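You operate a simulated robot arm through the tools that you are given. There is no shell and no other tool. Be economical: measure what you need, move in short steps, check, and stop when the job is done.

You run a simulated two-armed robot. Do the job below in one go: nothing can be reset, and whatever is moved stays where it is left.

## Task
Wipe up the spill on the top of the sheet table with the grey rag and put it back.

It is judged by the outcome, as a careful person would: the job done as asked, and still so three seconds after it is handed in. It fails if anything else is knocked over, pushed out of place, dropped, spilled or broken. Flat cloth is picked up by pressing the open fingertips on it (5 to 10 N) and closing them slowly along it; thin cloth reads only 2 to 8 mm in the jaws.

## Robot
Two 7-joint arms with two-finger parallel grippers on one trunk, on a base that drives. Base frame: it is fixed to the floor where the robot stands at the start and does not move with it; the origin is under the middle of the robot, x ahead of it, y to its left, z up. Lengths are in m, angles in degrees, forces in N, time in s.
The left shoulder is at the start at [0.07, 0.188, 1.165], the right one opposite. Payload 3.91 kg a hand.
The TCP of each hand is the grasp point between the finger pads, 0.03 m short of the fingertips. In the tool frame z runs along the fingers and y along their closing line. The gripper opens to 0.11 m. The fingers are 0.02 m wide and 0.01 m thick; the gripper's body (0.048 by 0.112 m) begins 0.055 m behind the TCP.
Orientation is told as [roll, pitch, yaw] about the base's x, y, z axes, in that order, counted from this pose: with the fingers straight down and closing along the base's y, the tool's x points along the base's -x, its y along +y and its z along -z.

## Interface
- The arms move only by the tool move_arm. It takes "left_increments", "right_increments" or both (then of equal length, played together; a hand with none holds still); each is a list of rows, each a list of 2 entries, a list of its own where there are three numbers: the shift along the tool's x, y, z in cm, then the turn, a rotation vector about the tool's x, y, z in degrees. In form: [[[dx, dy, dz], [wx, wy, wz]], ...]. A call has 1 to 12 rows; each row is the pose to reach, as a shift and turn from the pose commanded when the call began, along the tool's axes at that moment. "left_jaw" and "right_jaw" are, for a hand that has rows, the finger opening in cm, from 0 to 11, set as the call begins (left out, the last holds). Rows are played at 5 a second. More than 0.05 m and 8.6 degrees between two rows, or a gripper value outside its range, and nothing of the call is played. A pose out of reach is approached as far as the arm can. The call stops where the force on the tool passes 40 N (or 10 N more than at its start, if that is more) or the arm is blocked; 0.2 s more then pass. The fingers move at their own pace (about 0.072 m/s each) and stop on an object; they squeeze with about 36 N. The grip force told is the motor's: it shows also when the fingers shut on nothing. Time passes only in rows, and 0.2 s behind the last, so rows that repeat a pose let the fingers close. The reply holds the time, the measured pose of the TCP, the force on the tool along the base axes, the opening and the grip force, in the units named above and with some noise, with the torque about the TCP (base axes, N m) and any sound that the robot's microphone picked up.
- Cameras (640 x 400 px; columns grow to the right, rows downward): "scene" is now at [0.1206, 0.0441, 1.3874]; the picture's right is [0.43, -0.90, 0.00], its down [-0.62, -0.30, -0.72] and it looks along [0.65, 0.31, -0.69] (base axes); focal length 264 px, centre (320, 200). "left" rides on the left gripper at [0.072, -0.017, -0.103] in its tool frame; the picture's right is [0.23, 0.97, 0.00], its down [-0.76, 0.18, -0.62] and it looks along [-0.61, 0.14, 0.78] (tool axes); focal length 222 px, centre (320, 200). "right" rides on the right gripper at [0.072, 0.017, -0.103] in its tool frame; the picture's right is [-0.23, 0.97, 0.00], its down [-0.76, -0.18, -0.62] and it looks along [-0.61, -0.14, 0.78] (tool axes); focal length 222 px, centre (320, 200). There is no depth. A picture from a camera that has moved, and an enlarged one, comes with that camera's place and axes in the base frame and with its lens. The place of the scene camera against the robot may be out by one fixed shift of up to 0.018 m in any direction.
- capture(camera): a new picture of that camera. No time passes.
- slide_trunk(by): slides the trunk up (or, below 0, down) by that many m; the arms and the scene camera ride with it, the base frame stays. It gives what a move gives, with no picture.
- steer(legs): drives the robot by 1 to 6 legs, each [ahead, turn to the left] in m and degrees, along the robot's own axes; the way and the turn of a leg run together, so that a leg with both is an arc; at most 1.5 m and 180 degrees a leg. The arms and the cameras ride along, it lands a little off, and it stops where it bumps. It gives what a move gives.
- turn_head(pan, tilt): turns the head with the scene camera to pan (to the left, within 86 degrees either way) and tilt (down, from -29 to 69), counted from straight ahead of the robot. It gives what a move gives.
- inspect(camera, box): a new picture of the part [left, top, right, bottom] of that camera's present view, enlarged. No time passes.
- job_done(): hands the job in; it is judged then, once.

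Work in short steps. Places have to be worked out from the pictures, the camera data and where the tool is seen: move nearer, look again, correct. Check each grasp and each placing, and mend what went wrong. You have 120 turns and 88 pictures in all, those below and enlarged ones among them. Open the grippers and draw the arms clear of the work before you hand the job in, unless the task says otherwise; then end with one line.

The tools are called after ">>>" by a JSON object that holds its "op" and its "data". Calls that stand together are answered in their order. move_arm: Moves the arms, as the interface text tells. Its arguments: {"type":"object","properties":{"left_increments":{"type":"array","items":{"type":"array"}},"left_jaw":{"type":"number"},"right_increments":{"type":"array","items":{"type":"array"}},"right_jaw":{"type":"number"}},"required":[]} The other tools are called the same way: slide_trunk (by) slides the trunk up or down; steer (legs) drives the base; turn_head (pan, tilt) turns the head that bears the scene camera; capture (camera) takes a picture; inspect (camera, box) takes an enlarged picture of a part of a camera's view; job_done () hands the job in.

At the start:

```text
time_s: 0.0
left_position: [0.4827, 0.4093, 1.0903]
left_tool_rot: [0.0, 0.0, 0.0]
left_contact_force: [0.2, 0.6, 0.2]
left_torque: [0.01, -0.01, 0.03]
left_width: 0.1102
left_grasp_force: 0.1
right_position: [0.5272, 0.0299, 1.0897]
right_tool_rot: [0.0, 0.0, 0.0]
right_contact_force: [-0.1, -0.5, -0.6]
right_torque: [-0.01, 0.05, -0.01]
right_width: 0.11
right_grasp_force: 0.2
trunk travel left (down, up): [-0.675, 0.265]
robot x, y, heading: [0.0034, -0.0, -0.1]
head pan, tilt: [25.6, 43.6]
```

scene: 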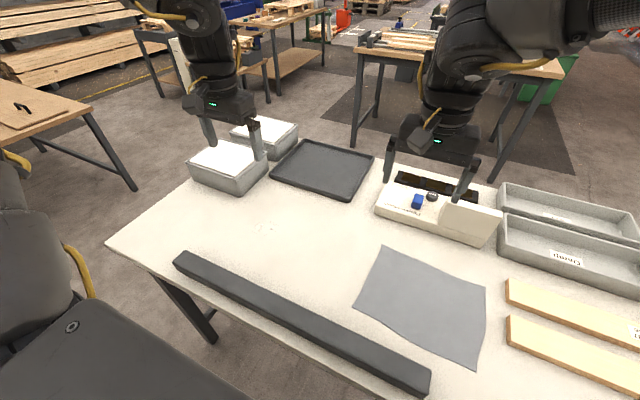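
right: 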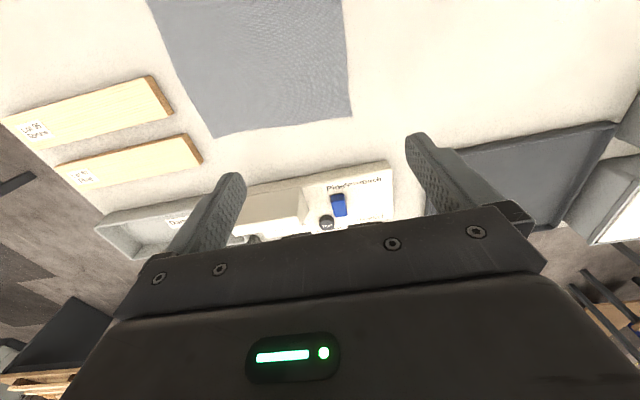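
left: 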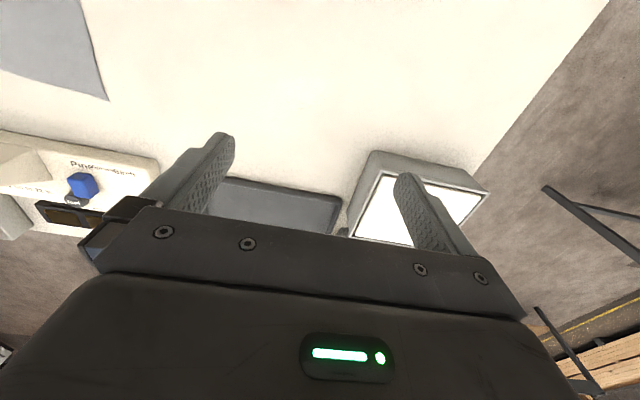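

The rag lies on the near table at scene px (420,300); I don't see an obvious spill yet, so I enlarge the table area.

>>> {"op": "inspect", "data": {"camera": "scene", "box": [100, 130, 400, 320]}}

>>> {"op": "inspect", "data": {"camera": "scene", "box": [340, 160, 640, 350]}}

```text
2.11 times, centred on (250, 225) of scene
camera zoom: at [0.1206, 0.0441, 1.3874], right [0.43, -0.9, 0.0], down [-0.62, -0.3, -0.72], along [0.65, 0.31, -0.69], focal length 555 px, centre (467, 147)
```

zoom: 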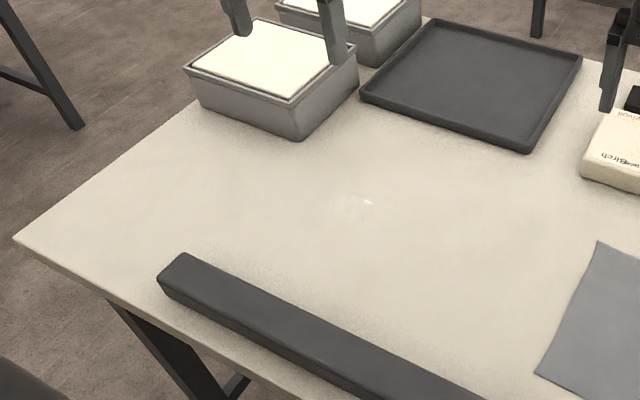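

```text
2.11 times, centred on (490, 255) of scene
camera zoom: at [0.1206, 0.0441, 1.3874], right [0.43, -0.9, 0.0], down [-0.62, -0.3, -0.72], along [0.65, 0.31, -0.69], focal length 555 px, centre (-38, 84)
```

zoom: 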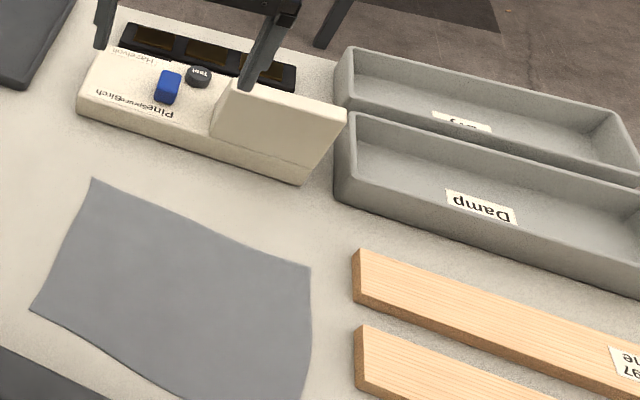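

A faint glint is near scene (266,226). I enlarge it, and look at the other tables for what "sheet table" may be.

>>> {"op": "inspect", "data": {"camera": "scene", "box": [220, 195, 320, 260]}}

>>> {"op": "turn_head", "data": {"pan": 60, "tilt": 25}}

>>> {"op": "capture", "data": {"camera": "scene"}}

>>> {"op": "turn_head", "data": {"pan": -15, "tilt": 25}}

>>> {"op": "capture", "data": {"camera": "scene"}}

>>> {"op": "turn_head", "data": {"pan": -70, "tilt": 25}}

>>> {"op": "capture", "data": {"camera": "scene"}}

```text
6.15 times, centred on (270, 228) of scene
camera zoom: at [0.1206, 0.0441, 1.3874], right [0.43, -0.9, 0.0], down [-0.62, -0.3, -0.72], along [0.65, 0.31, -0.69], focal length 1623 px, centre (628, 31)
```

zoom: 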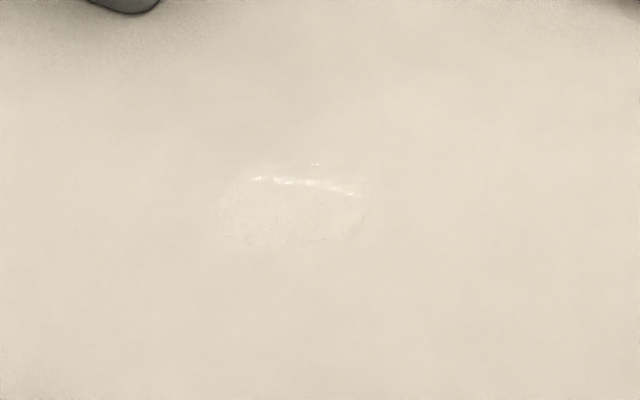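

```text
time_s: 1.0
left_position: [0.4833, 0.4102, 1.0905]
left_tool_rot: [0.0, 0.0, 0.0]
left_contact_force: [0.2, -0.5, -0.6]
left_torque: [0.01, 0.0, -0.01]
left_width: 0.11
left_grasp_force: 0.0
right_position: [0.5274, 0.0284, 1.0893]
right_tool_rot: [0.0, 0.0, 0.0]
right_contact_force: [0.0, 0.0, 0.2]
right_torque: [-0.02, 0.02, 0.03]
right_width: 0.11
right_grasp_force: 0.1
trunk travel left (down, up): [-0.675, 0.265]
robot x, y, heading: [0.0005, -0.0001, -0.2]
head pan, tilt: [60.0, 25.0]
```

```text
81 pictures are left
camera scene: at [0.0924, 0.0881, 1.4158], right [0.87, -0.5, 0.0], down [-0.21, -0.37, -0.91], along [0.45, 0.78, -0.42], focal length 264 px, centre (320, 200)
```

scene: 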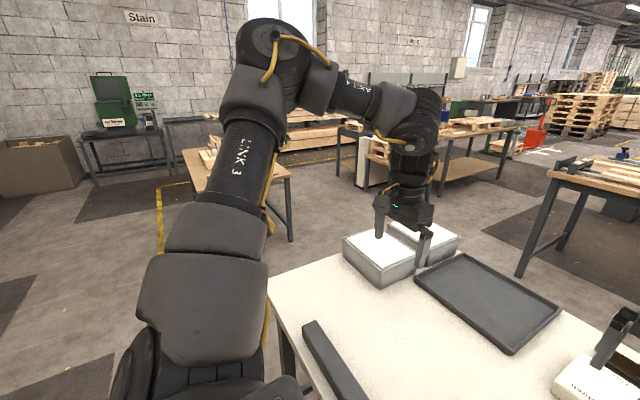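

```text
time_s: 2.5
left_position: [0.4835, 0.4098, 1.0901]
left_tool_rot: [0.1, 0.0, 0.0]
left_contact_force: [-0.1, 0.6, -0.6]
left_torque: [0.0, 0.01, 0.02]
left_width: 0.11
left_grasp_force: 0.0
right_position: [0.5273, 0.0303, 1.0893]
right_tool_rot: [-0.1, -0.1, -0.1]
right_contact_force: [-0.4, 0.0, -0.2]
right_torque: [0.03, 0.0, -0.01]
right_width: 0.1103
right_grasp_force: 0.0
trunk travel left (down, up): [-0.675, 0.265]
robot x, y, heading: [-0.0022, 0.0001, -0.1]
head pan, tilt: [-15.0, 25.0]
```

```text
80 pictures are left
camera scene: at [0.1353, -0.0153, 1.4159], right [-0.26, -0.97, 0.0], down [-0.41, 0.11, -0.91], along [0.88, -0.23, -0.42], focal length 264 px, centre (320, 200)
```

scene: 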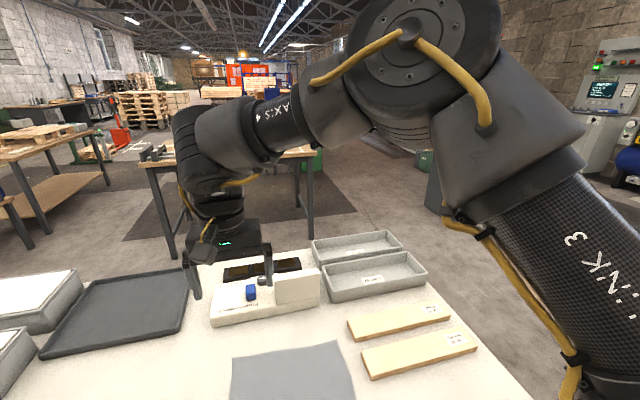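

```text
time_s: 3.7
left_position: [0.4838, 0.4102, 1.0895]
left_tool_rot: [0.1, 0.1, 0.0]
left_contact_force: [0.3, 0.6, -0.2]
left_torque: [-0.03, -0.01, -0.05]
left_width: 0.1099
left_grasp_force: 0.0
right_position: [0.526, 0.0302, 1.0896]
right_tool_rot: [-0.1, 0.0, 0.0]
right_contact_force: [0.5, 0.1, 0.1]
right_torque: [0.01, 0.02, 0.04]
right_width: 0.11
right_grasp_force: 0.0
trunk travel left (down, up): [-0.675, 0.265]
robot x, y, heading: [0.0003, 0.0021, -0.0]
head pan, tilt: [-70.0, 25.0]
```

```text
79 pictures are left
camera scene: at [0.0779, -0.0781, 1.4159], right [-0.94, -0.34, 0.0], down [-0.14, 0.4, -0.91], along [0.31, -0.85, -0.42], focal length 264 px, centre (320, 200)
```

scene: 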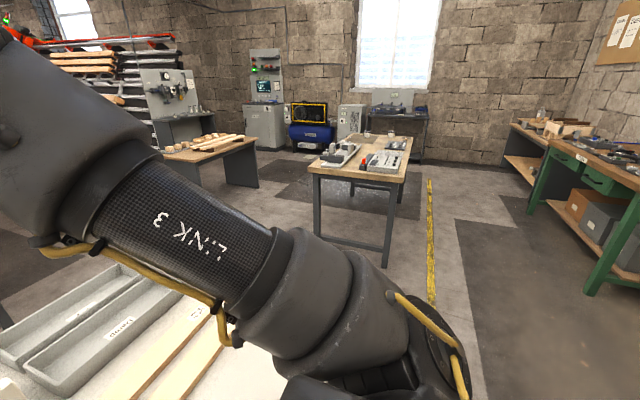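

The glint on the near table is the spill: with the tabletop at z≈0.806 it sits at about (0.496, 0.394), roughly 7 cm wide. The rag covers about x 0.39–0.58, y −0.17…0.08. I move the right arm out of the way first.

>>> {"op": "move_arm", "data": {"right_increments": [[[0, -4, -1], [0, 0, 0]], [[0, -8, -2], [0, 0, 0]], [[0, -12, -3], [0, 0, 0]], [[0, -16, -4], [0, 0, 0]], [[0, -20, -4], [0, 0, 0]], [[0, -24, -4], [0, 0, 0]], [[0, -28, -4], [0, 0, 0]], [[0, -32, -4], [0, 0, 0]]]}}

>>> {"op": "turn_head", "data": {"pan": 15, "tilt": 50}}

>>> {"op": "capture", "data": {"camera": "scene"}}

```text
time_s: 5.5
left_position: [0.482, 0.4085, 1.0907]
left_tool_rot: [0.0, 0.0, 0.0]
left_contact_force: [0.5, 0.1, 0.0]
left_torque: [0.0, -0.03, 0.01]
left_width: 0.1102
left_grasp_force: 0.1
right_position: [0.448, -0.1733, 1.1124]
right_tool_rot: [0.0, -0.3, -0.5]
right_contact_force: [0.2, 0.3, 0.8]
right_torque: [0.02, 0.01, 0.03]
right_width: 0.1099
right_grasp_force: 0.1
right hand out of reach, approached as far as the arm can: row 4, 5, 6, 7, 8
trunk travel left (down, up): [-0.675, 0.265]
robot x, y, heading: [0.0012, 0.0014, -0.3]
head pan, tilt: [-70.0, 25.0]
```

```text
time_s: 7.1
left_position: [0.4829, 0.4092, 1.0902]
left_tool_rot: [0.1, 0.0, 0.0]
left_contact_force: [-0.6, 1.0, 0.3]
left_torque: [-0.01, 0.0, -0.01]
left_width: 0.11
left_grasp_force: 0.0
right_position: [0.4489, -0.1715, 1.113]
right_tool_rot: [0.0, -0.1, -0.6]
right_contact_force: [0.3, 0.6, 0.3]
right_torque: [0.01, 0.0, 0.01]
right_width: 0.1097
right_grasp_force: 0.0
trunk travel left (down, up): [-0.675, 0.265]
robot x, y, heading: [0.0038, -0.0031, -0.0]
head pan, tilt: [15.0, 50.0]
```

```text
78 pictures are left
camera scene: at [0.1206, 0.0281, 1.3784], right [0.26, -0.97, 0.0], down [-0.74, -0.2, -0.64], along [0.62, 0.17, -0.77], focal length 264 px, centre (320, 200)
```

scene: 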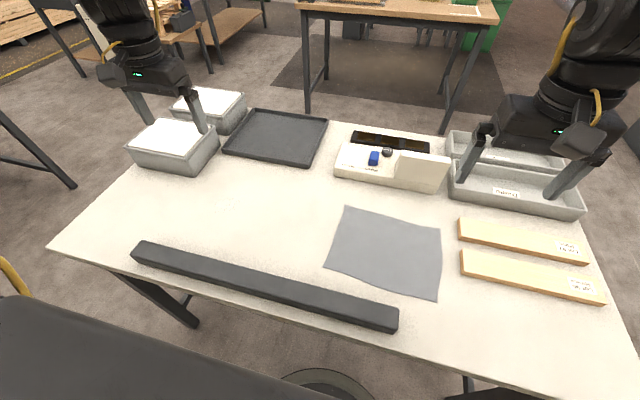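

Right hand stopped at its reach limit; I bring it lower and further to its own side, well above the boards.

>>> {"op": "move_arm", "data": {"right_increments": [[[2, -3, 2.5], [0, 0, 0]], [[4, -6, 5], [0, 0, 0]], [[6, -9, 7.5], [0, 0, 0]], [[7, -12, 9], [0, 0, 0]], [[8, -15, 10], [0, 0, 0]], [[9, -18, 10], [0, 0, 0]], [[10, -21, 10], [0, 0, 0]]]}}

>>> {"op": "move_arm", "data": {"left_increments": [[[0, 0, 4], [0, 0, 0]], [[0, -3, 7], [0, 0, 0]], [[0, -7, 9], [0, 0, 0]], [[0, -11, 11], [0, 0, 0]], [[0, -15, 13], [0, 0, 0]], [[0, -19, 14], [0, 0, 0]], [[0, -23, 15], [0, 0, 0]], [[0, -27, 16], [0, 0, 0]], [[0, -31, 16], [0, 0, 0]], [[0, -35, 16], [0, 0, 0]]], "left_jaw": 5}}

>>> {"op": "capture", "data": {"camera": "scene"}}

>>> {"op": "capture", "data": {"camera": "left"}}

```text
time_s: 8.7
left_position: [0.4826, 0.4104, 1.0898]
left_tool_rot: [0.0, 0.0, -0.1]
left_contact_force: [-1.0, 0.0, -0.9]
left_torque: [-0.01, -0.04, 0.01]
left_width: 0.1099
left_grasp_force: 0.1
right_position: [0.3605, -0.2775, 1.0093]
right_tool_rot: [-0.1, 0.1, -0.2]
right_contact_force: [-0.4, -0.5, -0.1]
right_torque: [-0.01, 0.03, 0.01]
right_width: 0.1099
right_grasp_force: 0.1
right hand out of reach, approached as far as the arm can: row 1, 2, 3, 4, 5, 6, 7
trunk travel left (down, up): [-0.675, 0.265]
robot x, y, heading: [0.0005, -0.0009, 0.1]
head pan, tilt: [15.0, 50.0]
```

```text
time_s: 10.9
left_position: [0.4705, 0.2328, 0.9607]
left_tool_rot: [-0.1, 0.0, 0.0]
left_contact_force: [-1.1, -0.3, 0.0]
left_torque: [0.01, 0.03, -0.02]
left_width: 0.05
left_grasp_force: 0.1
left hand out of reach, approached as far as the arm can: row 6, 7, 8, 9, 10
right_position: [0.3623, -0.2773, 1.0092]
right_tool_rot: [0.0, 0.1, -0.2]
right_contact_force: [0.7, -0.1, -0.1]
right_torque: [0.01, 0.0, -0.02]
right_width: 0.1101
right_grasp_force: 0.0
trunk travel left (down, up): [-0.675, 0.265]
robot x, y, heading: [0.0009, 0.0006, -0.1]
head pan, tilt: [15.0, 50.0]
```

```text
77 pictures are left
camera scene: at [0.1206, 0.028, 1.3784], right [0.26, -0.97, 0.0], down [-0.74, -0.2, -0.64], along [0.62, 0.17, -0.77], focal length 264 px, centre (320, 200)
```

scene: 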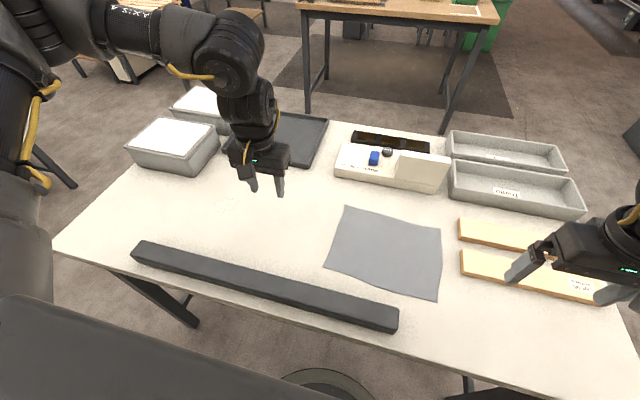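

```text
76 pictures are left
camera left: at [0.398, 0.2148, 1.0656], right [-0.23, 0.97, 0.0], down [0.76, 0.18, 0.62], along [0.61, 0.14, -0.78], focal length 222 px, centre (320, 200)
```

left: 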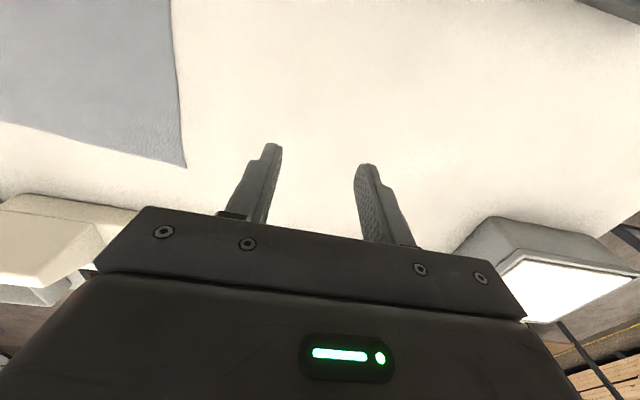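

The left hand ran into its workspace limit at y≈0.23. Raising the trunk should give it more room, so I slide up 0.2 m and try lower/right again.

>>> {"op": "slide_trunk", "data": {"by": 0.2}}

>>> {"op": "move_arm", "data": {"left_increments": [[[0, 0, 4], [0, 0, 0]], [[0, 0, 8], [0, 0, 0]], [[0, 0, 12], [0, 0, 0]], [[0, 0, 16], [0, 0, 0]], [[0, 0, 20], [0, 0, 0]], [[0, -4, 21], [0, 0, 0]], [[0, -8, 21], [0, 0, 0]], [[0, -12, 21], [0, 0, 0]], [[0, -16, 21], [0, 0, 0]], [[0, -20, 21], [0, 0, 0]], [[0, -24, 21], [0, 0, 0]]]}}

```text
time_s: 13.1
left_position: [0.4699, 0.2317, 1.1614]
left_tool_rot: [0.0, 0.0, -0.1]
left_contact_force: [-0.1, 0.1, 0.0]
left_torque: [0.01, 0.02, -0.01]
left_width: 0.0501
left_grasp_force: 0.1
right_position: [0.3622, -0.2785, 1.209]
right_tool_rot: [0.0, 0.0, -0.2]
right_contact_force: [-0.5, 0.2, -0.3]
right_torque: [0.02, -0.03, 0.01]
right_width: 0.1099
right_grasp_force: 0.1
trunk travel left (down, up): [-0.875, 0.065]
robot x, y, heading: [0.0005, -0.0014, -0.0]
head pan, tilt: [15.0, 50.0]
```

```text
time_s: 15.5
left_position: [0.4397, 0.2648, 1.0761]
left_tool_rot: [-0.2, 0.2, -0.3]
left_contact_force: [0.6, 0.6, -0.2]
left_torque: [0.02, -0.02, -0.01]
left_width: 0.05
left_grasp_force: 0.1
left hand out of reach, approached as far as the arm can: row 1, 2, 3, 4, 5, 6, 7, 8, 9, 10, 11
right_position: [0.3611, -0.2782, 1.2091]
right_tool_rot: [0.0, -0.2, -0.2]
right_contact_force: [0.0, -0.5, 0.3]
right_torque: [-0.05, 0.0, 0.02]
right_width: 0.1098
right_grasp_force: 0.0
trunk travel left (down, up): [-0.875, 0.065]
robot x, y, heading: [-0.0007, -0.0025, 0.4]
head pan, tilt: [15.0, 50.0]
```

Reach failures seem to accumulate against the commanded pose. I probe by commanding the left hand back toward +y and up.

>>> {"op": "move_arm", "data": {"left_increments": [[[0, 4, -2], [0, 0, 0]], [[0, 8, -4], [0, 0, 0]], [[0, 12, -6], [0, 0, 0]], [[0, 16, -8], [0, 0, 0]], [[0, 20, -10], [0, 0, 0]]]}}

```text
time_s: 16.7
left_position: [0.4289, 0.466, 1.1711]
left_tool_rot: [-0.2, 0.0, -0.1]
left_contact_force: [-0.2, 0.1, -0.2]
left_torque: [0.02, -0.01, -0.01]
left_width: 0.0501
left_grasp_force: 0.1
right_position: [0.3595, -0.2758, 1.2108]
right_tool_rot: [-0.1, -0.1, -0.3]
right_contact_force: [0.2, 0.7, 0.4]
right_torque: [-0.03, 0.0, 0.03]
right_width: 0.1097
right_grasp_force: 0.1
trunk travel left (down, up): [-0.875, 0.065]
robot x, y, heading: [-0.0, -0.0037, 0.0]
head pan, tilt: [15.0, 50.0]
```

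The commanded pose follows the actual pose. Now a pure descent from here to learn the limits.

>>> {"op": "move_arm", "data": {"left_increments": [[[0, 0, 4], [0, 0, 0]], [[0, 0, 8], [0, 0, 0]], [[0, 0, 12], [0, 0, 0]], [[0, 0, 16], [0, 0, 0]], [[0, 0, 20], [0, 0, 0]]]}}

```text
time_s: 17.9
left_position: [0.4297, 0.4609, 0.967]
left_tool_rot: [0.0, 0.1, 0.0]
left_contact_force: [-0.1, -0.5, -0.1]
left_torque: [0.03, -0.04, 0.02]
left_width: 0.0501
left_grasp_force: 0.1
right_position: [0.3625, -0.278, 1.2086]
right_tool_rot: [0.0, 0.2, -0.1]
right_contact_force: [0.2, 0.8, 0.1]
right_torque: [0.02, 0.04, 0.0]
right_width: 0.11
right_grasp_force: 0.0
trunk travel left (down, up): [-0.875, 0.065]
robot x, y, heading: [-0.0013, 0.0038, 0.0]
head pan, tilt: [15.0, 50.0]
```

Descent works here. Now slide along −y in steps to see how far it goes at this height.

>>> {"op": "move_arm", "data": {"left_increments": [[[-1, -4, 0], [0, 0, 0]], [[-2, -8, 0], [0, 0, 0]], [[-3, -12, 0], [0, 0, 0]], [[-4, -16, 0], [0, 0, 0]], [[-5, -20, 0], [0, 0, 0]], [[-5, -24, 0], [0, 0, 0]], [[-5, -28, 0], [0, 0, 0]], [[-5, -32, 0], [0, 0, 0]], [[-5, -36, 0], [0, 0, 0]], [[-5, -40, 0], [0, 0, 0]], [[-5, -44, 0], [0, 0, 0]], [[-5, -48, 0], [0, 0, 0]]]}}

```text
time_s: 20.5
left_position: [0.4439, 0.2617, 1.0818]
left_tool_rot: [-0.1, 0.0, -0.2]
left_contact_force: [-0.3, 0.0, -0.3]
left_torque: [0.0, 0.01, 0.01]
left_width: 0.05
left_grasp_force: 0.0
left hand out of reach, approached as far as the arm can: row 1, 2, 3, 4, 5, 6, 7, 8, 9, 10, 11, 12
right_position: [0.3611, -0.2777, 1.2089]
right_tool_rot: [-0.1, 0.0, -0.1]
right_contact_force: [0.0, 0.5, 0.1]
right_torque: [0.02, -0.01, -0.01]
right_width: 0.1099
right_grasp_force: 0.1
trunk travel left (down, up): [-0.875, 0.065]
robot x, y, heading: [0.0001, -0.0006, -0.2]
head pan, tilt: [15.0, 50.0]
```

Left can't cross inward, so I'll turn the base to bring the rag into the left hand's good sector (about 35° to its left), and turn back for the spill. First return the left hand outward and lower the trunk.

>>> {"op": "move_arm", "data": {"left_increments": [[[0, 4, -1], [0, 0, 0]], [[0, 8, -2], [0, 0, 0]], [[0, 10, -3], [0, 0, 0]]]}}

>>> {"op": "slide_trunk", "data": {"by": -0.12}}

>>> {"op": "steer", "data": {"legs": [[0, -38]]}}

>>> {"op": "turn_head", "data": {"pan": 35, "tilt": 52}}

>>> {"op": "capture", "data": {"camera": "scene"}}

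>>> {"op": "capture", "data": {"camera": "left"}}

```text
time_s: 21.3
left_position: [0.4496, 0.3652, 1.1048]
left_tool_rot: [-0.1, -0.1, -0.1]
left_contact_force: [-0.5, 0.0, 0.3]
left_torque: [0.0, -0.01, 0.01]
left_width: 0.0501
left_grasp_force: 0.0
right_position: [0.3605, -0.2782, 1.2095]
right_tool_rot: [-0.1, -0.1, -0.3]
right_contact_force: [-0.6, -0.3, -0.3]
right_torque: [-0.01, 0.03, -0.01]
right_width: 0.1103
right_grasp_force: 0.0
trunk travel left (down, up): [-0.875, 0.065]
robot x, y, heading: [0.008, 0.0028, 0.1]
head pan, tilt: [15.0, 50.0]
```

```text
time_s: 22.8
left_position: [0.4488, 0.3657, 0.9844]
left_tool_rot: [-0.2, 0.1, -0.1]
left_contact_force: [0.1, -0.1, 0.2]
left_torque: [0.0, 0.01, -0.04]
left_width: 0.0499
left_grasp_force: 0.0
right_position: [0.3608, -0.2781, 1.09]
right_tool_rot: [-0.1, 0.0, -0.2]
right_contact_force: [0.0, -0.2, -0.7]
right_torque: [0.0, 0.03, -0.02]
right_width: 0.11
right_grasp_force: 0.0
trunk travel left (down, up): [-0.755, 0.185]
robot x, y, heading: [-0.0008, -0.0034, -0.1]
head pan, tilt: [15.0, 50.0]
```

```text
time_s: 25.0
left_position: [0.5792, 0.0087, 0.9845]
left_tool_rot: [0.0, 0.0, -38.3]
left_contact_force: [-0.5, 0.2, 0.4]
left_torque: [0.0, 0.0, 0.0]
left_width: 0.0503
left_grasp_force: 0.0
right_position: [0.1115, -0.4413, 1.0886]
right_tool_rot: [-0.1, 0.0, -38.4]
right_contact_force: [1.0, -0.2, 0.6]
right_torque: [0.02, 0.02, 0.01]
right_width: 0.11
right_grasp_force: 0.1
trunk travel left (down, up): [-0.755, 0.185]
robot x, y, heading: [0.0021, 0.0012, -38.5]
head pan, tilt: [15.0, 50.0]
```

```text
time_s: 25.8
left_position: [0.5792, 0.0077, 0.9846]
left_tool_rot: [-0.1, 0.1, -38.3]
left_contact_force: [-0.2, -0.4, 0.0]
left_torque: [-0.01, -0.01, 0.01]
left_width: 0.05
left_grasp_force: 0.1
right_position: [0.1126, -0.4423, 1.089]
right_tool_rot: [0.0, 0.2, -38.5]
right_contact_force: [-0.3, -0.3, -0.2]
right_torque: [0.01, -0.02, -0.01]
right_width: 0.1099
right_grasp_force: 0.1
trunk travel left (down, up): [-0.755, 0.185]
robot x, y, heading: [0.0033, -0.0024, -38.2]
head pan, tilt: [35.0, 52.0]
```

```text
75 pictures are left
camera scene: at [0.1103, -0.0274, 1.4558], right [-0.06, -1.0, 0.0], down [-0.79, 0.05, -0.62], along [0.61, -0.04, -0.79], focal length 264 px, centre (320, 200)
```

scene: 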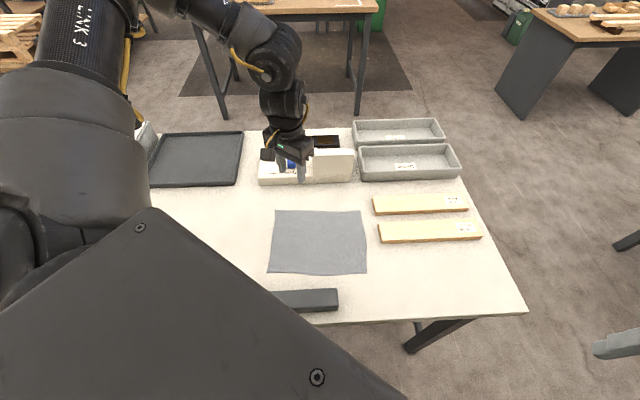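

```text
74 pictures are left
camera left: at [0.5117, 0.0394, 1.0896], right [0.43, 0.91, 0.0], down [0.71, -0.33, 0.62], along [0.56, -0.27, -0.78], focal length 222 px, centre (320, 200)
```

left: 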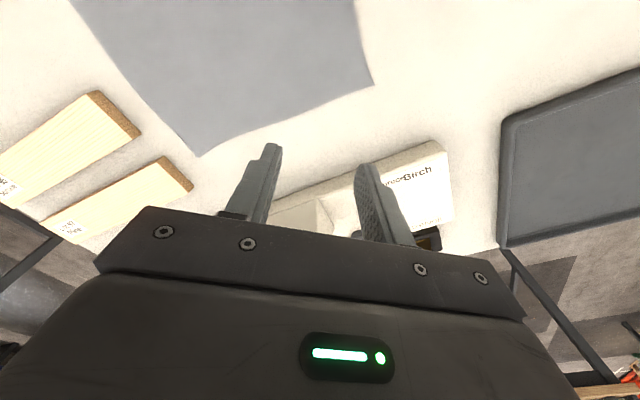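

The turn worked; the rag centre reads (0.472, −0.046). I move the left hand over it and down to z≈0.90.

>>> {"op": "move_arm", "data": {"left_increments": [[[0.8, -1.8, 2], [0, 0, 0]], [[1.6, -3.5, 4], [0, 0, 0]], [[2.4, -5.3, 6], [0, 0, 0]], [[3.2, -7, 8], [0, 0, 0]], [[4, -8.8, 8], [0, 0, 0]], [[4.9, -10.6, 8], [0, 0, 0]]]}}

>>> {"op": "capture", "data": {"camera": "left"}}

```text
time_s: 27.2
left_position: [0.4959, -0.0243, 0.9193]
left_tool_rot: [-0.2, 0.0, -38.3]
left_contact_force: [1.1, 0.7, 0.1]
left_torque: [0.0, -0.03, -0.03]
left_width: 0.05
left_grasp_force: 0.0
left hand out of reach, approached as far as the arm can: row 4, 5, 6
right_position: [0.1127, -0.4418, 1.0879]
right_tool_rot: [-0.1, -0.1, -38.4]
right_contact_force: [0.1, -0.2, -0.1]
right_torque: [0.02, 0.0, 0.01]
right_width: 0.1099
right_grasp_force: 0.1
trunk travel left (down, up): [-0.755, 0.185]
robot x, y, heading: [0.0015, -0.001, -38.4]
head pan, tilt: [35.0, 52.0]
```

```text
73 pictures are left
camera left: at [0.4286, 0.0068, 1.0249], right [0.43, 0.91, 0.0], down [0.71, -0.33, 0.62], along [0.56, -0.27, -0.78], focal length 222 px, centre (320, 200)
```

left: 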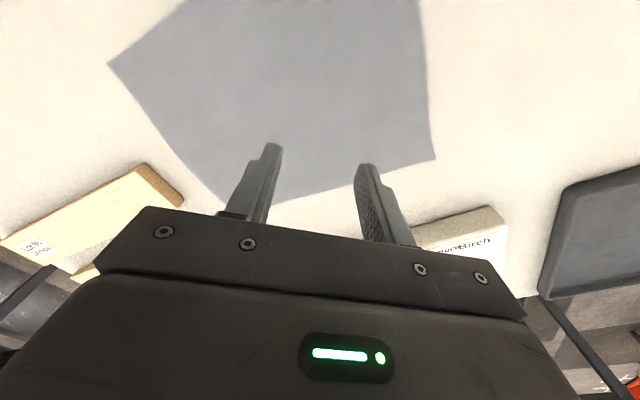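

The arm is too folded here, so I back the base 0.12 m along its heading to give it room.

>>> {"op": "steer", "data": {"legs": [[-0.12, 0]]}}

```text
time_s: 28.4
left_position: [0.4031, 0.0493, 0.9207]
left_tool_rot: [-0.2, 0.0, -38.2]
left_contact_force: [-0.6, 0.1, -0.9]
left_torque: [0.01, -0.01, 0.04]
left_width: 0.0501
left_grasp_force: 0.0
right_position: [0.0209, -0.3693, 1.0896]
right_tool_rot: [-0.1, 0.0, -38.2]
right_contact_force: [0.1, -0.8, 0.9]
right_torque: [-0.03, -0.03, 0.04]
right_width: 0.11
right_grasp_force: 0.0
trunk travel left (down, up): [-0.755, 0.185]
robot x, y, heading: [-0.0959, 0.0693, -38.4]
head pan, tilt: [35.0, 52.0]
```

Now shift to over the rag centre, at z≈0.88.

>>> {"op": "move_arm", "data": {"left_increments": [[[-4, -1, 1], [0, 0, 0]], [[-8, -2, 2], [0, 0, 0]], [[-11.5, -2.9, 3], [0, 0, 0]], [[-11.5, -2.9, 4], [0, 0, 0]]], "left_jaw": 4.5}}

>>> {"op": "capture", "data": {"camera": "left"}}

>>> {"op": "capture", "data": {"camera": "scene"}}

```text
time_s: 29.4
left_position: [0.4807, 0.0117, 0.936]
left_tool_rot: [-0.3, 0.0, -38.2]
left_contact_force: [0.7, 0.0, 1.1]
left_torque: [-0.01, 0.0, -0.04]
left_width: 0.0451
left_grasp_force: 0.0
left hand out of reach, approached as far as the arm can: row 1, 2, 3, 4
right_position: [0.0205, -0.3681, 1.0887]
right_tool_rot: [0.0, 0.1, -38.3]
right_contact_force: [-0.4, -0.5, 0.8]
right_torque: [-0.02, 0.02, -0.02]
right_width: 0.1101
right_grasp_force: 0.0
trunk travel left (down, up): [-0.755, 0.185]
robot x, y, heading: [-0.0943, 0.0723, -38.1]
head pan, tilt: [35.0, 52.0]
```

```text
72 pictures are left
camera left: at [0.4128, 0.0422, 1.0403], right [0.42, 0.91, 0.0], down [0.71, -0.33, 0.62], along [0.56, -0.27, -0.78], focal length 222 px, centre (320, 200)
```

left: 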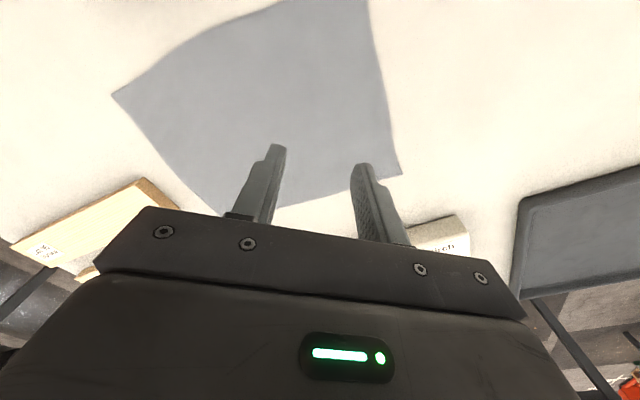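

```text
71 pictures are left
camera scene: at [0.0187, 0.0454, 1.4557], right [-0.05, -1.0, 0.0], down [-0.79, 0.04, -0.62], along [0.61, -0.03, -0.79], focal length 264 px, centre (320, 200)
```

scene: 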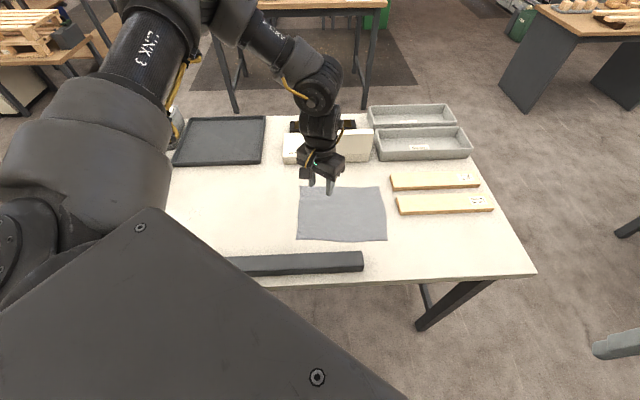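

Both arms got stuck when swinging clockwise, which suggests the wrist-yaw joint is at its limit; I test by yawing the left hand clockwise by 40°.

>>> {"op": "move_arm", "data": {"left_increments": [[[0, 0, 0], [0, 0, 8]], [[0, 0, 0], [0, 0, 16]], [[0, 0, 0], [0, 0, 24]], [[0, 0, 0], [0, 0, 32]], [[0, 0, 0], [0, 0, 40]]]}}

```text
time_s: 30.6
left_position: [0.4791, 0.011, 0.9359]
left_tool_rot: [-0.3, -0.2, -78.4]
left_contact_force: [0.0, -0.1, 0.2]
left_torque: [-0.02, -0.02, -0.03]
left_width: 0.0448
left_grasp_force: 0.1
left hand out of reach, approached as far as the arm can: row 3, 4, 5
right_position: [0.0195, -0.3685, 1.0889]
right_tool_rot: [-0.1, -0.1, -38.4]
right_contact_force: [-0.1, 0.3, 0.2]
right_torque: [0.02, 0.01, -0.03]
right_width: 0.1101
right_grasp_force: 0.2
trunk travel left (down, up): [-0.755, 0.185]
robot x, y, heading: [-0.0939, 0.0796, -38.2]
head pan, tilt: [35.0, 52.0]
```

Yaw is now −78°. Try moving over the rag centre again and down.

>>> {"op": "move_arm", "data": {"left_increments": [[[-2, -0.5, 1], [0, 0, 0]], [[-4, -1, 2], [0, 0, 0]], [[-5.4, -1.5, 3], [0, 0, 0]], [[-5.4, -1.5, 5], [0, 0, 0]]]}}

```text
time_s: 31.6
left_position: [0.4787, 0.0088, 0.9382]
left_tool_rot: [-0.2, -0.3, -78.2]
left_contact_force: [0.2, 0.3, 0.1]
left_torque: [0.0, 0.02, -0.02]
left_width: 0.0451
left_grasp_force: 0.0
left hand out of reach, approached as far as the arm can: row 1, 2, 3, 4
right_position: [0.0198, -0.3688, 1.0894]
right_tool_rot: [0.0, 0.0, -38.3]
right_contact_force: [-0.9, -0.2, 0.5]
right_torque: [-0.01, 0.03, 0.0]
right_width: 0.1099
right_grasp_force: 0.0
trunk travel left (down, up): [-0.755, 0.185]
robot x, y, heading: [-0.0922, 0.0731, -38.0]
head pan, tilt: [35.0, 52.0]
```

Not the yaw alone. I unjam by going outward/forward and undoing the yaw, to then approach low from a well-extended posture.

>>> {"op": "move_arm", "data": {"left_increments": [[[-0.3, 3, -1], [0, 0, -8]], [[-0.5, 6, -2], [0, 0, -16]], [[-0.8, 9, -3], [0, 0, -24]], [[-1, 12, -3], [0, 0, -32]], [[-1.2, 14, -3], [0, 0, -40]]]}}

>>> {"op": "capture", "data": {"camera": "scene"}}

```text
time_s: 32.8
left_position: [0.6194, 0.0247, 0.9705]
left_tool_rot: [-0.2, 0.1, -38.0]
left_contact_force: [-0.6, 0.2, -0.3]
left_torque: [0.03, 0.01, 0.02]
left_width: 0.045
left_grasp_force: 0.1
right_position: [0.0214, -0.3679, 1.0894]
right_tool_rot: [-0.2, -0.1, -38.4]
right_contact_force: [-0.5, 0.3, -0.4]
right_torque: [0.02, -0.03, 0.0]
right_width: 0.11
right_grasp_force: 0.0
trunk travel left (down, up): [-0.755, 0.185]
robot x, y, heading: [-0.0949, 0.0752, -37.9]
head pan, tilt: [35.0, 52.0]
```

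```text
70 pictures are left
camera scene: at [0.0186, 0.0458, 1.4557], right [-0.05, -1.0, 0.0], down [-0.79, 0.04, -0.62], along [0.61, -0.03, -0.79], focal length 264 px, centre (320, 200)
```

scene: 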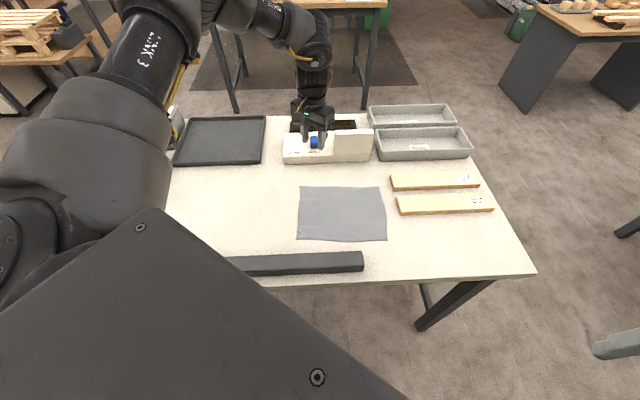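

Outward postures are comfortable, so I turn the base a further 18° right so the rag sits ~43° to the left at r≈0.58.

>>> {"op": "steer", "data": {"legs": [[0, -18]]}}

```text
time_s: 34.2
left_position: [0.5725, -0.1862, 0.9708]
left_tool_rot: [-0.2, 0.1, -55.7]
left_contact_force: [0.3, 0.6, -0.3]
left_torque: [0.02, 0.02, -0.03]
left_width: 0.045
left_grasp_force: 0.0
right_position: [-0.1168, -0.3833, 1.0891]
right_tool_rot: [-0.1, 0.1, -55.8]
right_contact_force: [0.9, 0.1, -0.5]
right_torque: [0.01, 0.0, -0.02]
right_width: 0.11
right_grasp_force: 0.1
trunk travel left (down, up): [-0.755, 0.185]
robot x, y, heading: [-0.0887, 0.074, -55.5]
head pan, tilt: [35.0, 52.0]
```

Move the left hand inward 17 cm over the rag centre and down to z≈0.88.

>>> {"op": "move_arm", "data": {"left_increments": [[[4, 0, 1], [0, 0, 0]], [[8, 0, 2], [0, 0, 0]], [[12, 0, 3], [0, 0, 0]], [[16, 0, 4], [0, 0, 0]], [[17.1, 0, 6], [0, 0, 0]], [[17.1, 0, 9], [0, 0, 0]]]}}

>>> {"op": "capture", "data": {"camera": "left"}}

>>> {"op": "turn_head", "data": {"pan": 48, "tilt": 55}}

>>> {"op": "capture", "data": {"camera": "scene"}}

```text
time_s: 35.6
left_position: [0.4747, -0.0431, 0.8795]
left_tool_rot: [-0.3, 0.0, -55.6]
left_contact_force: [0.6, 0.2, -0.7]
left_torque: [-0.03, 0.02, -0.01]
left_width: 0.0448
left_grasp_force: 0.0
right_position: [-0.1163, -0.3825, 1.0894]
right_tool_rot: [0.0, 0.2, -55.8]
right_contact_force: [0.0, -0.6, 0.0]
right_torque: [0.0, 0.01, -0.04]
right_width: 0.1103
right_grasp_force: 0.1
trunk travel left (down, up): [-0.755, 0.185]
robot x, y, heading: [-0.0883, 0.072, -55.7]
head pan, tilt: [35.0, 52.0]
```

```text
69 pictures are left
camera left: at [0.4204, 0.0058, 0.9851], right [0.68, 0.74, 0.0], down [0.58, -0.53, 0.62], along [0.46, -0.42, -0.78], focal length 222 px, centre (320, 200)
```

left: 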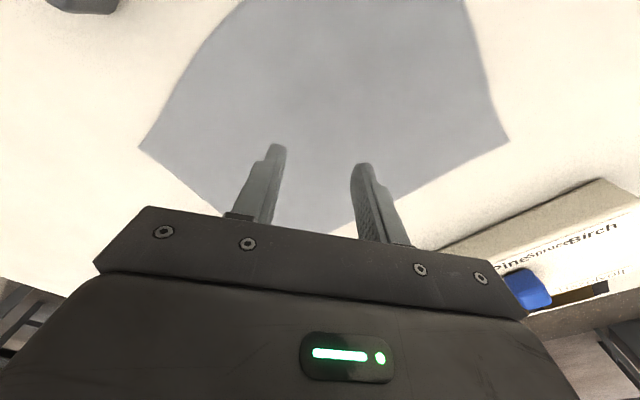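

```text
time_s: 36.4
left_position: [0.4754, -0.043, 0.8802]
left_tool_rot: [-0.1, -0.1, -55.6]
left_contact_force: [0.7, 0.2, 0.7]
left_torque: [-0.02, -0.03, -0.01]
left_width: 0.045
left_grasp_force: 0.0
right_position: [-0.1162, -0.382, 1.0895]
right_tool_rot: [0.0, 0.0, -55.8]
right_contact_force: [0.5, 0.8, -0.4]
right_torque: [0.0, -0.02, -0.01]
right_width: 0.1101
right_grasp_force: 0.2
trunk travel left (down, up): [-0.755, 0.185]
robot x, y, heading: [-0.095, 0.0706, -55.7]
head pan, tilt: [48.0, 55.0]
```

```text
68 pictures are left
camera scene: at [0.0032, 0.0304, 1.4519], right [-0.13, -0.99, 0.0], down [-0.81, 0.11, -0.57], along [0.57, -0.08, -0.82], focal length 264 px, centre (320, 200)
```

scene: 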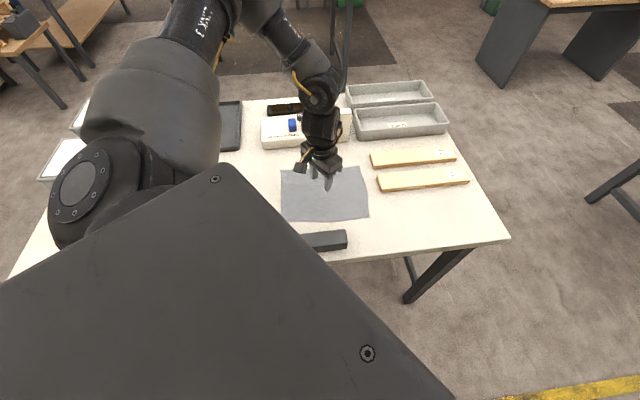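

Left hand is over the rag centre with fingers 4.5 cm apart. Descend towards contact in small steps.

>>> {"op": "move_arm", "data": {"left_increments": [[[0, 0, 2], [0, 0, 0]], [[0, 0, 3.2], [0, 0, 0]], [[0, 0, 3.6], [0, 0, 0]], [[0, 0, 3.9], [0, 0, 0]]]}}

```text
time_s: 37.4
left_position: [0.476, -0.0436, 0.8538]
left_tool_rot: [-0.3, 0.0, -55.6]
left_contact_force: [0.0, 0.3, 0.4]
left_torque: [-0.01, 0.01, -0.01]
left_width: 0.0453
left_grasp_force: 0.0
left hand out of reach, approached as far as the arm can: row 2, 3, 4
right_position: [-0.1187, -0.3824, 1.0881]
right_tool_rot: [-0.1, 0.1, -55.8]
right_contact_force: [-0.3, -0.9, 0.0]
right_torque: [0.0, 0.01, 0.02]
right_width: 0.1102
right_grasp_force: 0.0
trunk travel left (down, up): [-0.755, 0.185]
robot x, y, heading: [-0.0906, 0.0739, -55.5]
head pan, tilt: [48.0, 55.0]
```

The hand bottoms out at z=0.854 from this trunk height. I raise the hand 10 cm, then lower the trunk 0.10 m.

>>> {"op": "move_arm", "data": {"left_increments": [[[0, 0, -4], [0, 0, 0]], [[0, 0, -8], [0, 0, 0]], [[0, 0, -11], [0, 0, 0]]]}}

>>> {"op": "slide_trunk", "data": {"by": -0.1}}

```text
time_s: 38.2
left_position: [0.4746, -0.0419, 0.9655]
left_tool_rot: [-0.2, 0.0, -55.6]
left_contact_force: [-0.1, -0.2, -0.2]
left_torque: [0.01, -0.01, 0.0]
left_width: 0.045
left_grasp_force: 0.0
right_position: [-0.118, -0.3817, 1.0891]
right_tool_rot: [0.0, 0.0, -55.8]
right_contact_force: [-0.1, -0.1, 0.3]
right_torque: [-0.02, -0.05, -0.01]
right_width: 0.1101
right_grasp_force: 0.2
trunk travel left (down, up): [-0.755, 0.185]
robot x, y, heading: [-0.095, 0.0709, -55.7]
head pan, tilt: [48.0, 55.0]
```

```text
time_s: 39.5
left_position: [0.4726, -0.041, 0.8635]
left_tool_rot: [-0.2, -0.1, -55.6]
left_contact_force: [-0.4, -0.1, -0.3]
left_torque: [0.0, 0.03, -0.03]
left_width: 0.0447
left_grasp_force: 0.1
right_position: [-0.1172, -0.3821, 0.9897]
right_tool_rot: [0.1, -0.1, -55.8]
right_contact_force: [0.6, 0.3, 0.0]
right_torque: [0.03, -0.01, 0.0]
right_width: 0.11
right_grasp_force: 0.2
trunk travel left (down, up): [-0.655, 0.285]
robot x, y, heading: [-0.0908, 0.075, -55.4]
head pan, tilt: [48.0, 55.0]
```

Now descend in small steps to touch.

>>> {"op": "move_arm", "data": {"left_increments": [[[0, 0, 1.5], [0, 0, 0]], [[0, 0, 2.2], [0, 0, 0]], [[0, 0, 2.5], [0, 0, 0]]]}}

```text
time_s: 40.3
left_position: [0.474, -0.0422, 0.8396]
left_tool_rot: [-0.2, 0.0, -55.6]
left_contact_force: [0.3, 0.1, 0.2]
left_torque: [0.01, -0.03, 0.0]
left_width: 0.0452
left_grasp_force: 0.1
right_position: [-0.1179, -0.3824, 0.9889]
right_tool_rot: [-0.1, 0.0, -55.8]
right_contact_force: [-0.9, 0.1, -0.6]
right_torque: [-0.03, 0.02, -0.01]
right_width: 0.1102
right_grasp_force: 0.0
trunk travel left (down, up): [-0.655, 0.285]
robot x, y, heading: [-0.0951, 0.0721, -55.3]
head pan, tilt: [48.0, 55.0]
```

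>>> {"op": "move_arm", "data": {"left_increments": [[[0, 0, 0.2], [0, 0, 0]], [[0, 0, 0.4], [0, 0, 0]], [[0, 0, 0.6], [0, 0, 0]]]}}

```text
time_s: 41.1
left_position: [0.4739, -0.042, 0.8326]
left_tool_rot: [-0.2, 0.0, -55.6]
left_contact_force: [0.5, -0.2, 0.5]
left_torque: [-0.01, -0.02, -0.02]
left_width: 0.045
left_grasp_force: 0.0
right_position: [-0.1173, -0.3823, 0.9902]
right_tool_rot: [0.0, 0.1, -55.8]
right_contact_force: [-0.5, 0.1, 0.7]
right_torque: [0.02, 0.02, -0.02]
right_width: 0.1101
right_grasp_force: 0.0
trunk travel left (down, up): [-0.655, 0.285]
robot x, y, heading: [-0.0914, 0.0737, -55.5]
head pan, tilt: [48.0, 55.0]
```

No contact yet at z=0.8326; continue in 2 mm steps.

>>> {"op": "move_arm", "data": {"left_increments": [[[0, 0, 0.2], [0, 0, 0]], [[0, 0, 0.4], [0, 0, 0]], [[0, 0, 0.5], [0, 0, 0]]]}}

```text
time_s: 41.9
left_position: [0.474, -0.0431, 0.8298]
left_tool_rot: [-0.2, -0.3, -55.6]
left_contact_force: [2.6, 1.1, 18.2]
left_torque: [0.16, -0.19, -0.01]
left_width: 0.0453
left_grasp_force: 0.6
right_position: [-0.1188, -0.3812, 0.9898]
right_tool_rot: [0.1, -0.1, -55.7]
right_contact_force: [-0.1, 0.0, 0.4]
right_torque: [-0.06, 0.02, 0.0]
right_width: 0.1098
right_grasp_force: 0.1
trunk travel left (down, up): [-0.655, 0.285]
robot x, y, heading: [-0.0929, 0.0692, -55.5]
head pan, tilt: [48.0, 55.0]
```

Contact, 18 N – too much. Back off 1.3 mm to get about 8 N and close in small steps.

>>> {"op": "move_arm", "data": {"left_increments": [[[0, 0, -0.13], [0, 0, 0]], [[0, 0, -0.13], [0, 0, 0]]]}}

>>> {"op": "move_arm", "data": {"left_increments": [[[0, 0, 0], [0, 0, 0]], [[0, 0, 0], [0, 0, 0]]], "left_jaw": 3.7}}

```text
time_s: 42.5
left_position: [0.4741, -0.0423, 0.8308]
left_tool_rot: [-0.1, -0.1, -55.5]
left_contact_force: [3.9, 0.1, 14.5]
left_torque: [0.18, -0.33, -0.02]
left_width: 0.0454
left_grasp_force: 0.6
right_position: [-0.1187, -0.3812, 0.99]
right_tool_rot: [0.0, 0.0, -55.8]
right_contact_force: [-0.1, 0.8, 0.4]
right_torque: [-0.04, -0.02, -0.03]
right_width: 0.11
right_grasp_force: 0.1
trunk travel left (down, up): [-0.655, 0.285]
robot x, y, heading: [-0.0906, 0.0695, -55.8]
head pan, tilt: [48.0, 55.0]
```

```text
time_s: 43.1
left_position: [0.4715, -0.0418, 0.8316]
left_tool_rot: [-0.3, 0.0, -55.6]
left_contact_force: [-1.2, -1.7, 12.8]
left_torque: [0.08, -0.11, 0.0]
left_width: 0.036
left_grasp_force: 0.1
right_position: [-0.1193, -0.382, 0.9897]
right_tool_rot: [0.0, -0.1, -55.9]
right_contact_force: [0.9, 0.5, 0.1]
right_torque: [0.03, 0.0, -0.05]
right_width: 0.1098
right_grasp_force: 0.2
trunk travel left (down, up): [-0.655, 0.285]
robot x, y, heading: [-0.0939, 0.072, -55.6]
head pan, tilt: [48.0, 55.0]
```

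Still ~13 N; ease up 0.6 mm and continue closing gradually.

>>> {"op": "move_arm", "data": {"left_increments": [[[0, 0, -0.06], [0, 0, 0]], [[0, 0, -0.06], [0, 0, 0]]], "left_jaw": 2.8}}

>>> {"op": "move_arm", "data": {"left_increments": [[[0, 0, 0], [0, 0, 0]], [[0, 0, 0], [0, 0, 0]]], "left_jaw": 1.9}}

>>> {"op": "move_arm", "data": {"left_increments": [[[0, 0, 0], [0, 0, 0]], [[0, 0, 0], [0, 0, 0]]], "left_jaw": 1.0}}

>>> {"op": "move_arm", "data": {"left_increments": [[[0, 0, 0], [0, 0, 0]], [[0, 0, 0], [0, 0, 0]], [[0, 0, 0], [0, 0, 0]]], "left_jaw": 0}}

>>> {"op": "capture", "data": {"camera": "left"}}

```text
time_s: 43.7
left_position: [0.4747, -0.043, 0.8319]
left_tool_rot: [-0.2, 0.0, -55.6]
left_contact_force: [-1.2, 0.4, 8.2]
left_torque: [0.03, 0.02, -0.03]
left_width: 0.0276
left_grasp_force: 0.1
right_position: [-0.1192, -0.3818, 0.9896]
right_tool_rot: [0.1, 0.0, -55.7]
right_contact_force: [-0.2, 0.9, -0.3]
right_torque: [0.0, -0.01, 0.01]
right_width: 0.1099
right_grasp_force: 0.0
trunk travel left (down, up): [-0.655, 0.285]
robot x, y, heading: [-0.0935, 0.0718, -55.7]
head pan, tilt: [48.0, 55.0]
```

```text
time_s: 44.3
left_position: [0.4739, -0.0418, 0.8317]
left_tool_rot: [-0.1, -0.1, -55.7]
left_contact_force: [-0.9, -0.5, 8.0]
left_torque: [0.07, -0.01, -0.01]
left_width: 0.0185
left_grasp_force: 0.0
right_position: [-0.1181, -0.3822, 0.9903]
right_tool_rot: [0.0, 0.0, -55.8]
right_contact_force: [-0.1, 0.6, 0.9]
right_torque: [-0.03, -0.02, -0.02]
right_width: 0.11
right_grasp_force: 0.1
trunk travel left (down, up): [-0.655, 0.285]
robot x, y, heading: [-0.0934, 0.0716, -55.8]
head pan, tilt: [48.0, 55.0]
```

```text
time_s: 44.9
left_position: [0.4744, -0.0428, 0.8316]
left_tool_rot: [-0.2, 0.0, -55.7]
left_contact_force: [-0.3, 0.9, 7.1]
left_torque: [-0.02, 0.01, -0.01]
left_width: 0.0094
left_grasp_force: 0.0
right_position: [-0.1176, -0.3815, 0.9905]
right_tool_rot: [0.1, 0.0, -55.8]
right_contact_force: [-0.3, -0.8, -1.1]
right_torque: [-0.04, 0.03, 0.01]
right_width: 0.11
right_grasp_force: 0.0
trunk travel left (down, up): [-0.655, 0.285]
robot x, y, heading: [-0.09, 0.0692, -55.4]
head pan, tilt: [48.0, 55.0]
```

```text
time_s: 45.7
left_position: [0.4736, -0.0425, 0.8319]
left_tool_rot: [-0.2, 0.0, -55.7]
left_contact_force: [1.0, -0.6, 7.8]
left_torque: [0.02, 0.03, -0.07]
left_width: 0.0018
left_grasp_force: 36.3
right_position: [-0.1181, -0.3825, 0.9891]
right_tool_rot: [0.0, 0.0, -55.9]
right_contact_force: [1.1, 0.2, -0.8]
right_torque: [-0.03, 0.0, -0.01]
right_width: 0.1099
right_grasp_force: 0.0
trunk travel left (down, up): [-0.655, 0.285]
robot x, y, heading: [-0.0926, 0.0715, -55.7]
head pan, tilt: [48.0, 55.0]
```

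```text
67 pictures are left
camera left: at [0.4192, 0.0071, 0.9363], right [0.68, 0.74, 0.0], down [0.58, -0.53, 0.62], along [0.46, -0.42, -0.78], focal length 222 px, centre (320, 200)
```

left: 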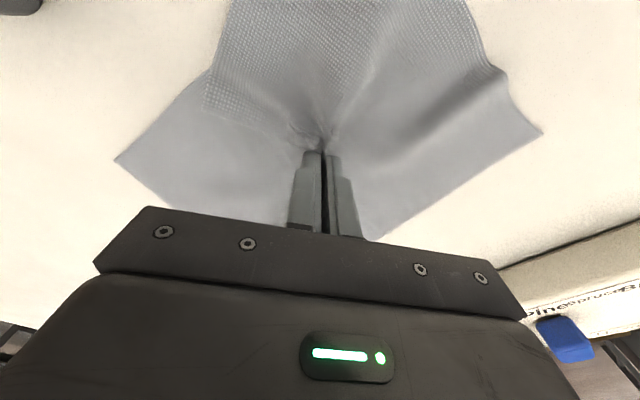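

The cloth is gathered in the jaws (1.8 mm, 36 N). I lift 3 cm and shift 5 cm away from the dark bar, then check the grip.

>>> {"op": "move_arm", "data": {"left_increments": [[[0, 0, -1.5], [0, 0, 0]], [[0, 0, -3], [0, 0, 0]], [[-1.4, 2, -3], [0, 0, 0]], [[-2.8, 4.1, -3], [0, 0, 0]]]}}

>>> {"op": "capture", "data": {"camera": "scene"}}

>>> {"op": "capture", "data": {"camera": "left"}}

```text
time_s: 46.7
left_position: [0.5256, -0.0423, 0.8619]
left_tool_rot: [-0.2, 0.0, -55.7]
left_contact_force: [0.2, 0.3, -0.9]
left_torque: [-0.07, 0.03, -0.02]
left_width: 0.0018
left_grasp_force: 36.1
right_position: [-0.118, -0.3809, 0.9894]
right_tool_rot: [-0.1, 0.0, -55.7]
right_contact_force: [-0.3, 0.4, -0.1]
right_torque: [0.02, 0.06, 0.04]
right_width: 0.1102
right_grasp_force: 0.1
trunk travel left (down, up): [-0.655, 0.285]
robot x, y, heading: [-0.0901, 0.0716, -55.8]
head pan, tilt: [48.0, 55.0]
```

```text
66 pictures are left
camera scene: at [0.0038, 0.0304, 1.3519], right [-0.13, -0.99, 0.0], down [-0.81, 0.11, -0.57], along [0.57, -0.08, -0.82], focal length 264 px, centre (320, 200)
```

scene: 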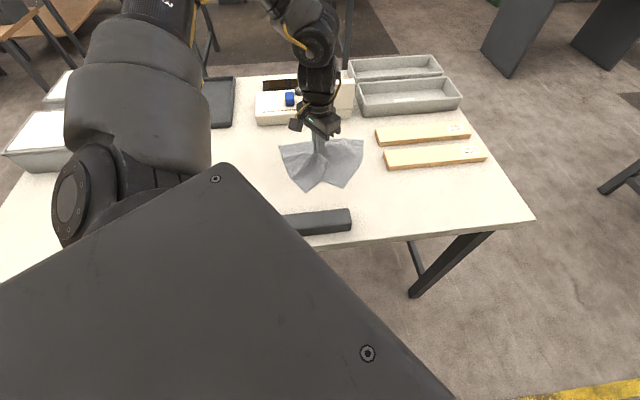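

```text
65 pictures are left
camera left: at [0.4713, 0.007, 0.9658], right [0.68, 0.74, 0.0], down [0.58, -0.53, 0.62], along [0.46, -0.42, -0.78], focal length 222 px, centre (320, 200)
```

left: 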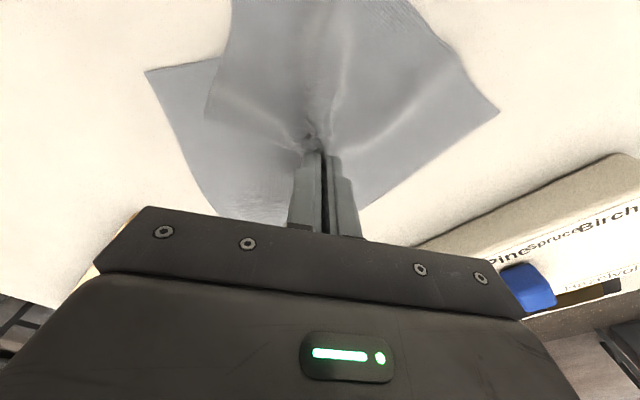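

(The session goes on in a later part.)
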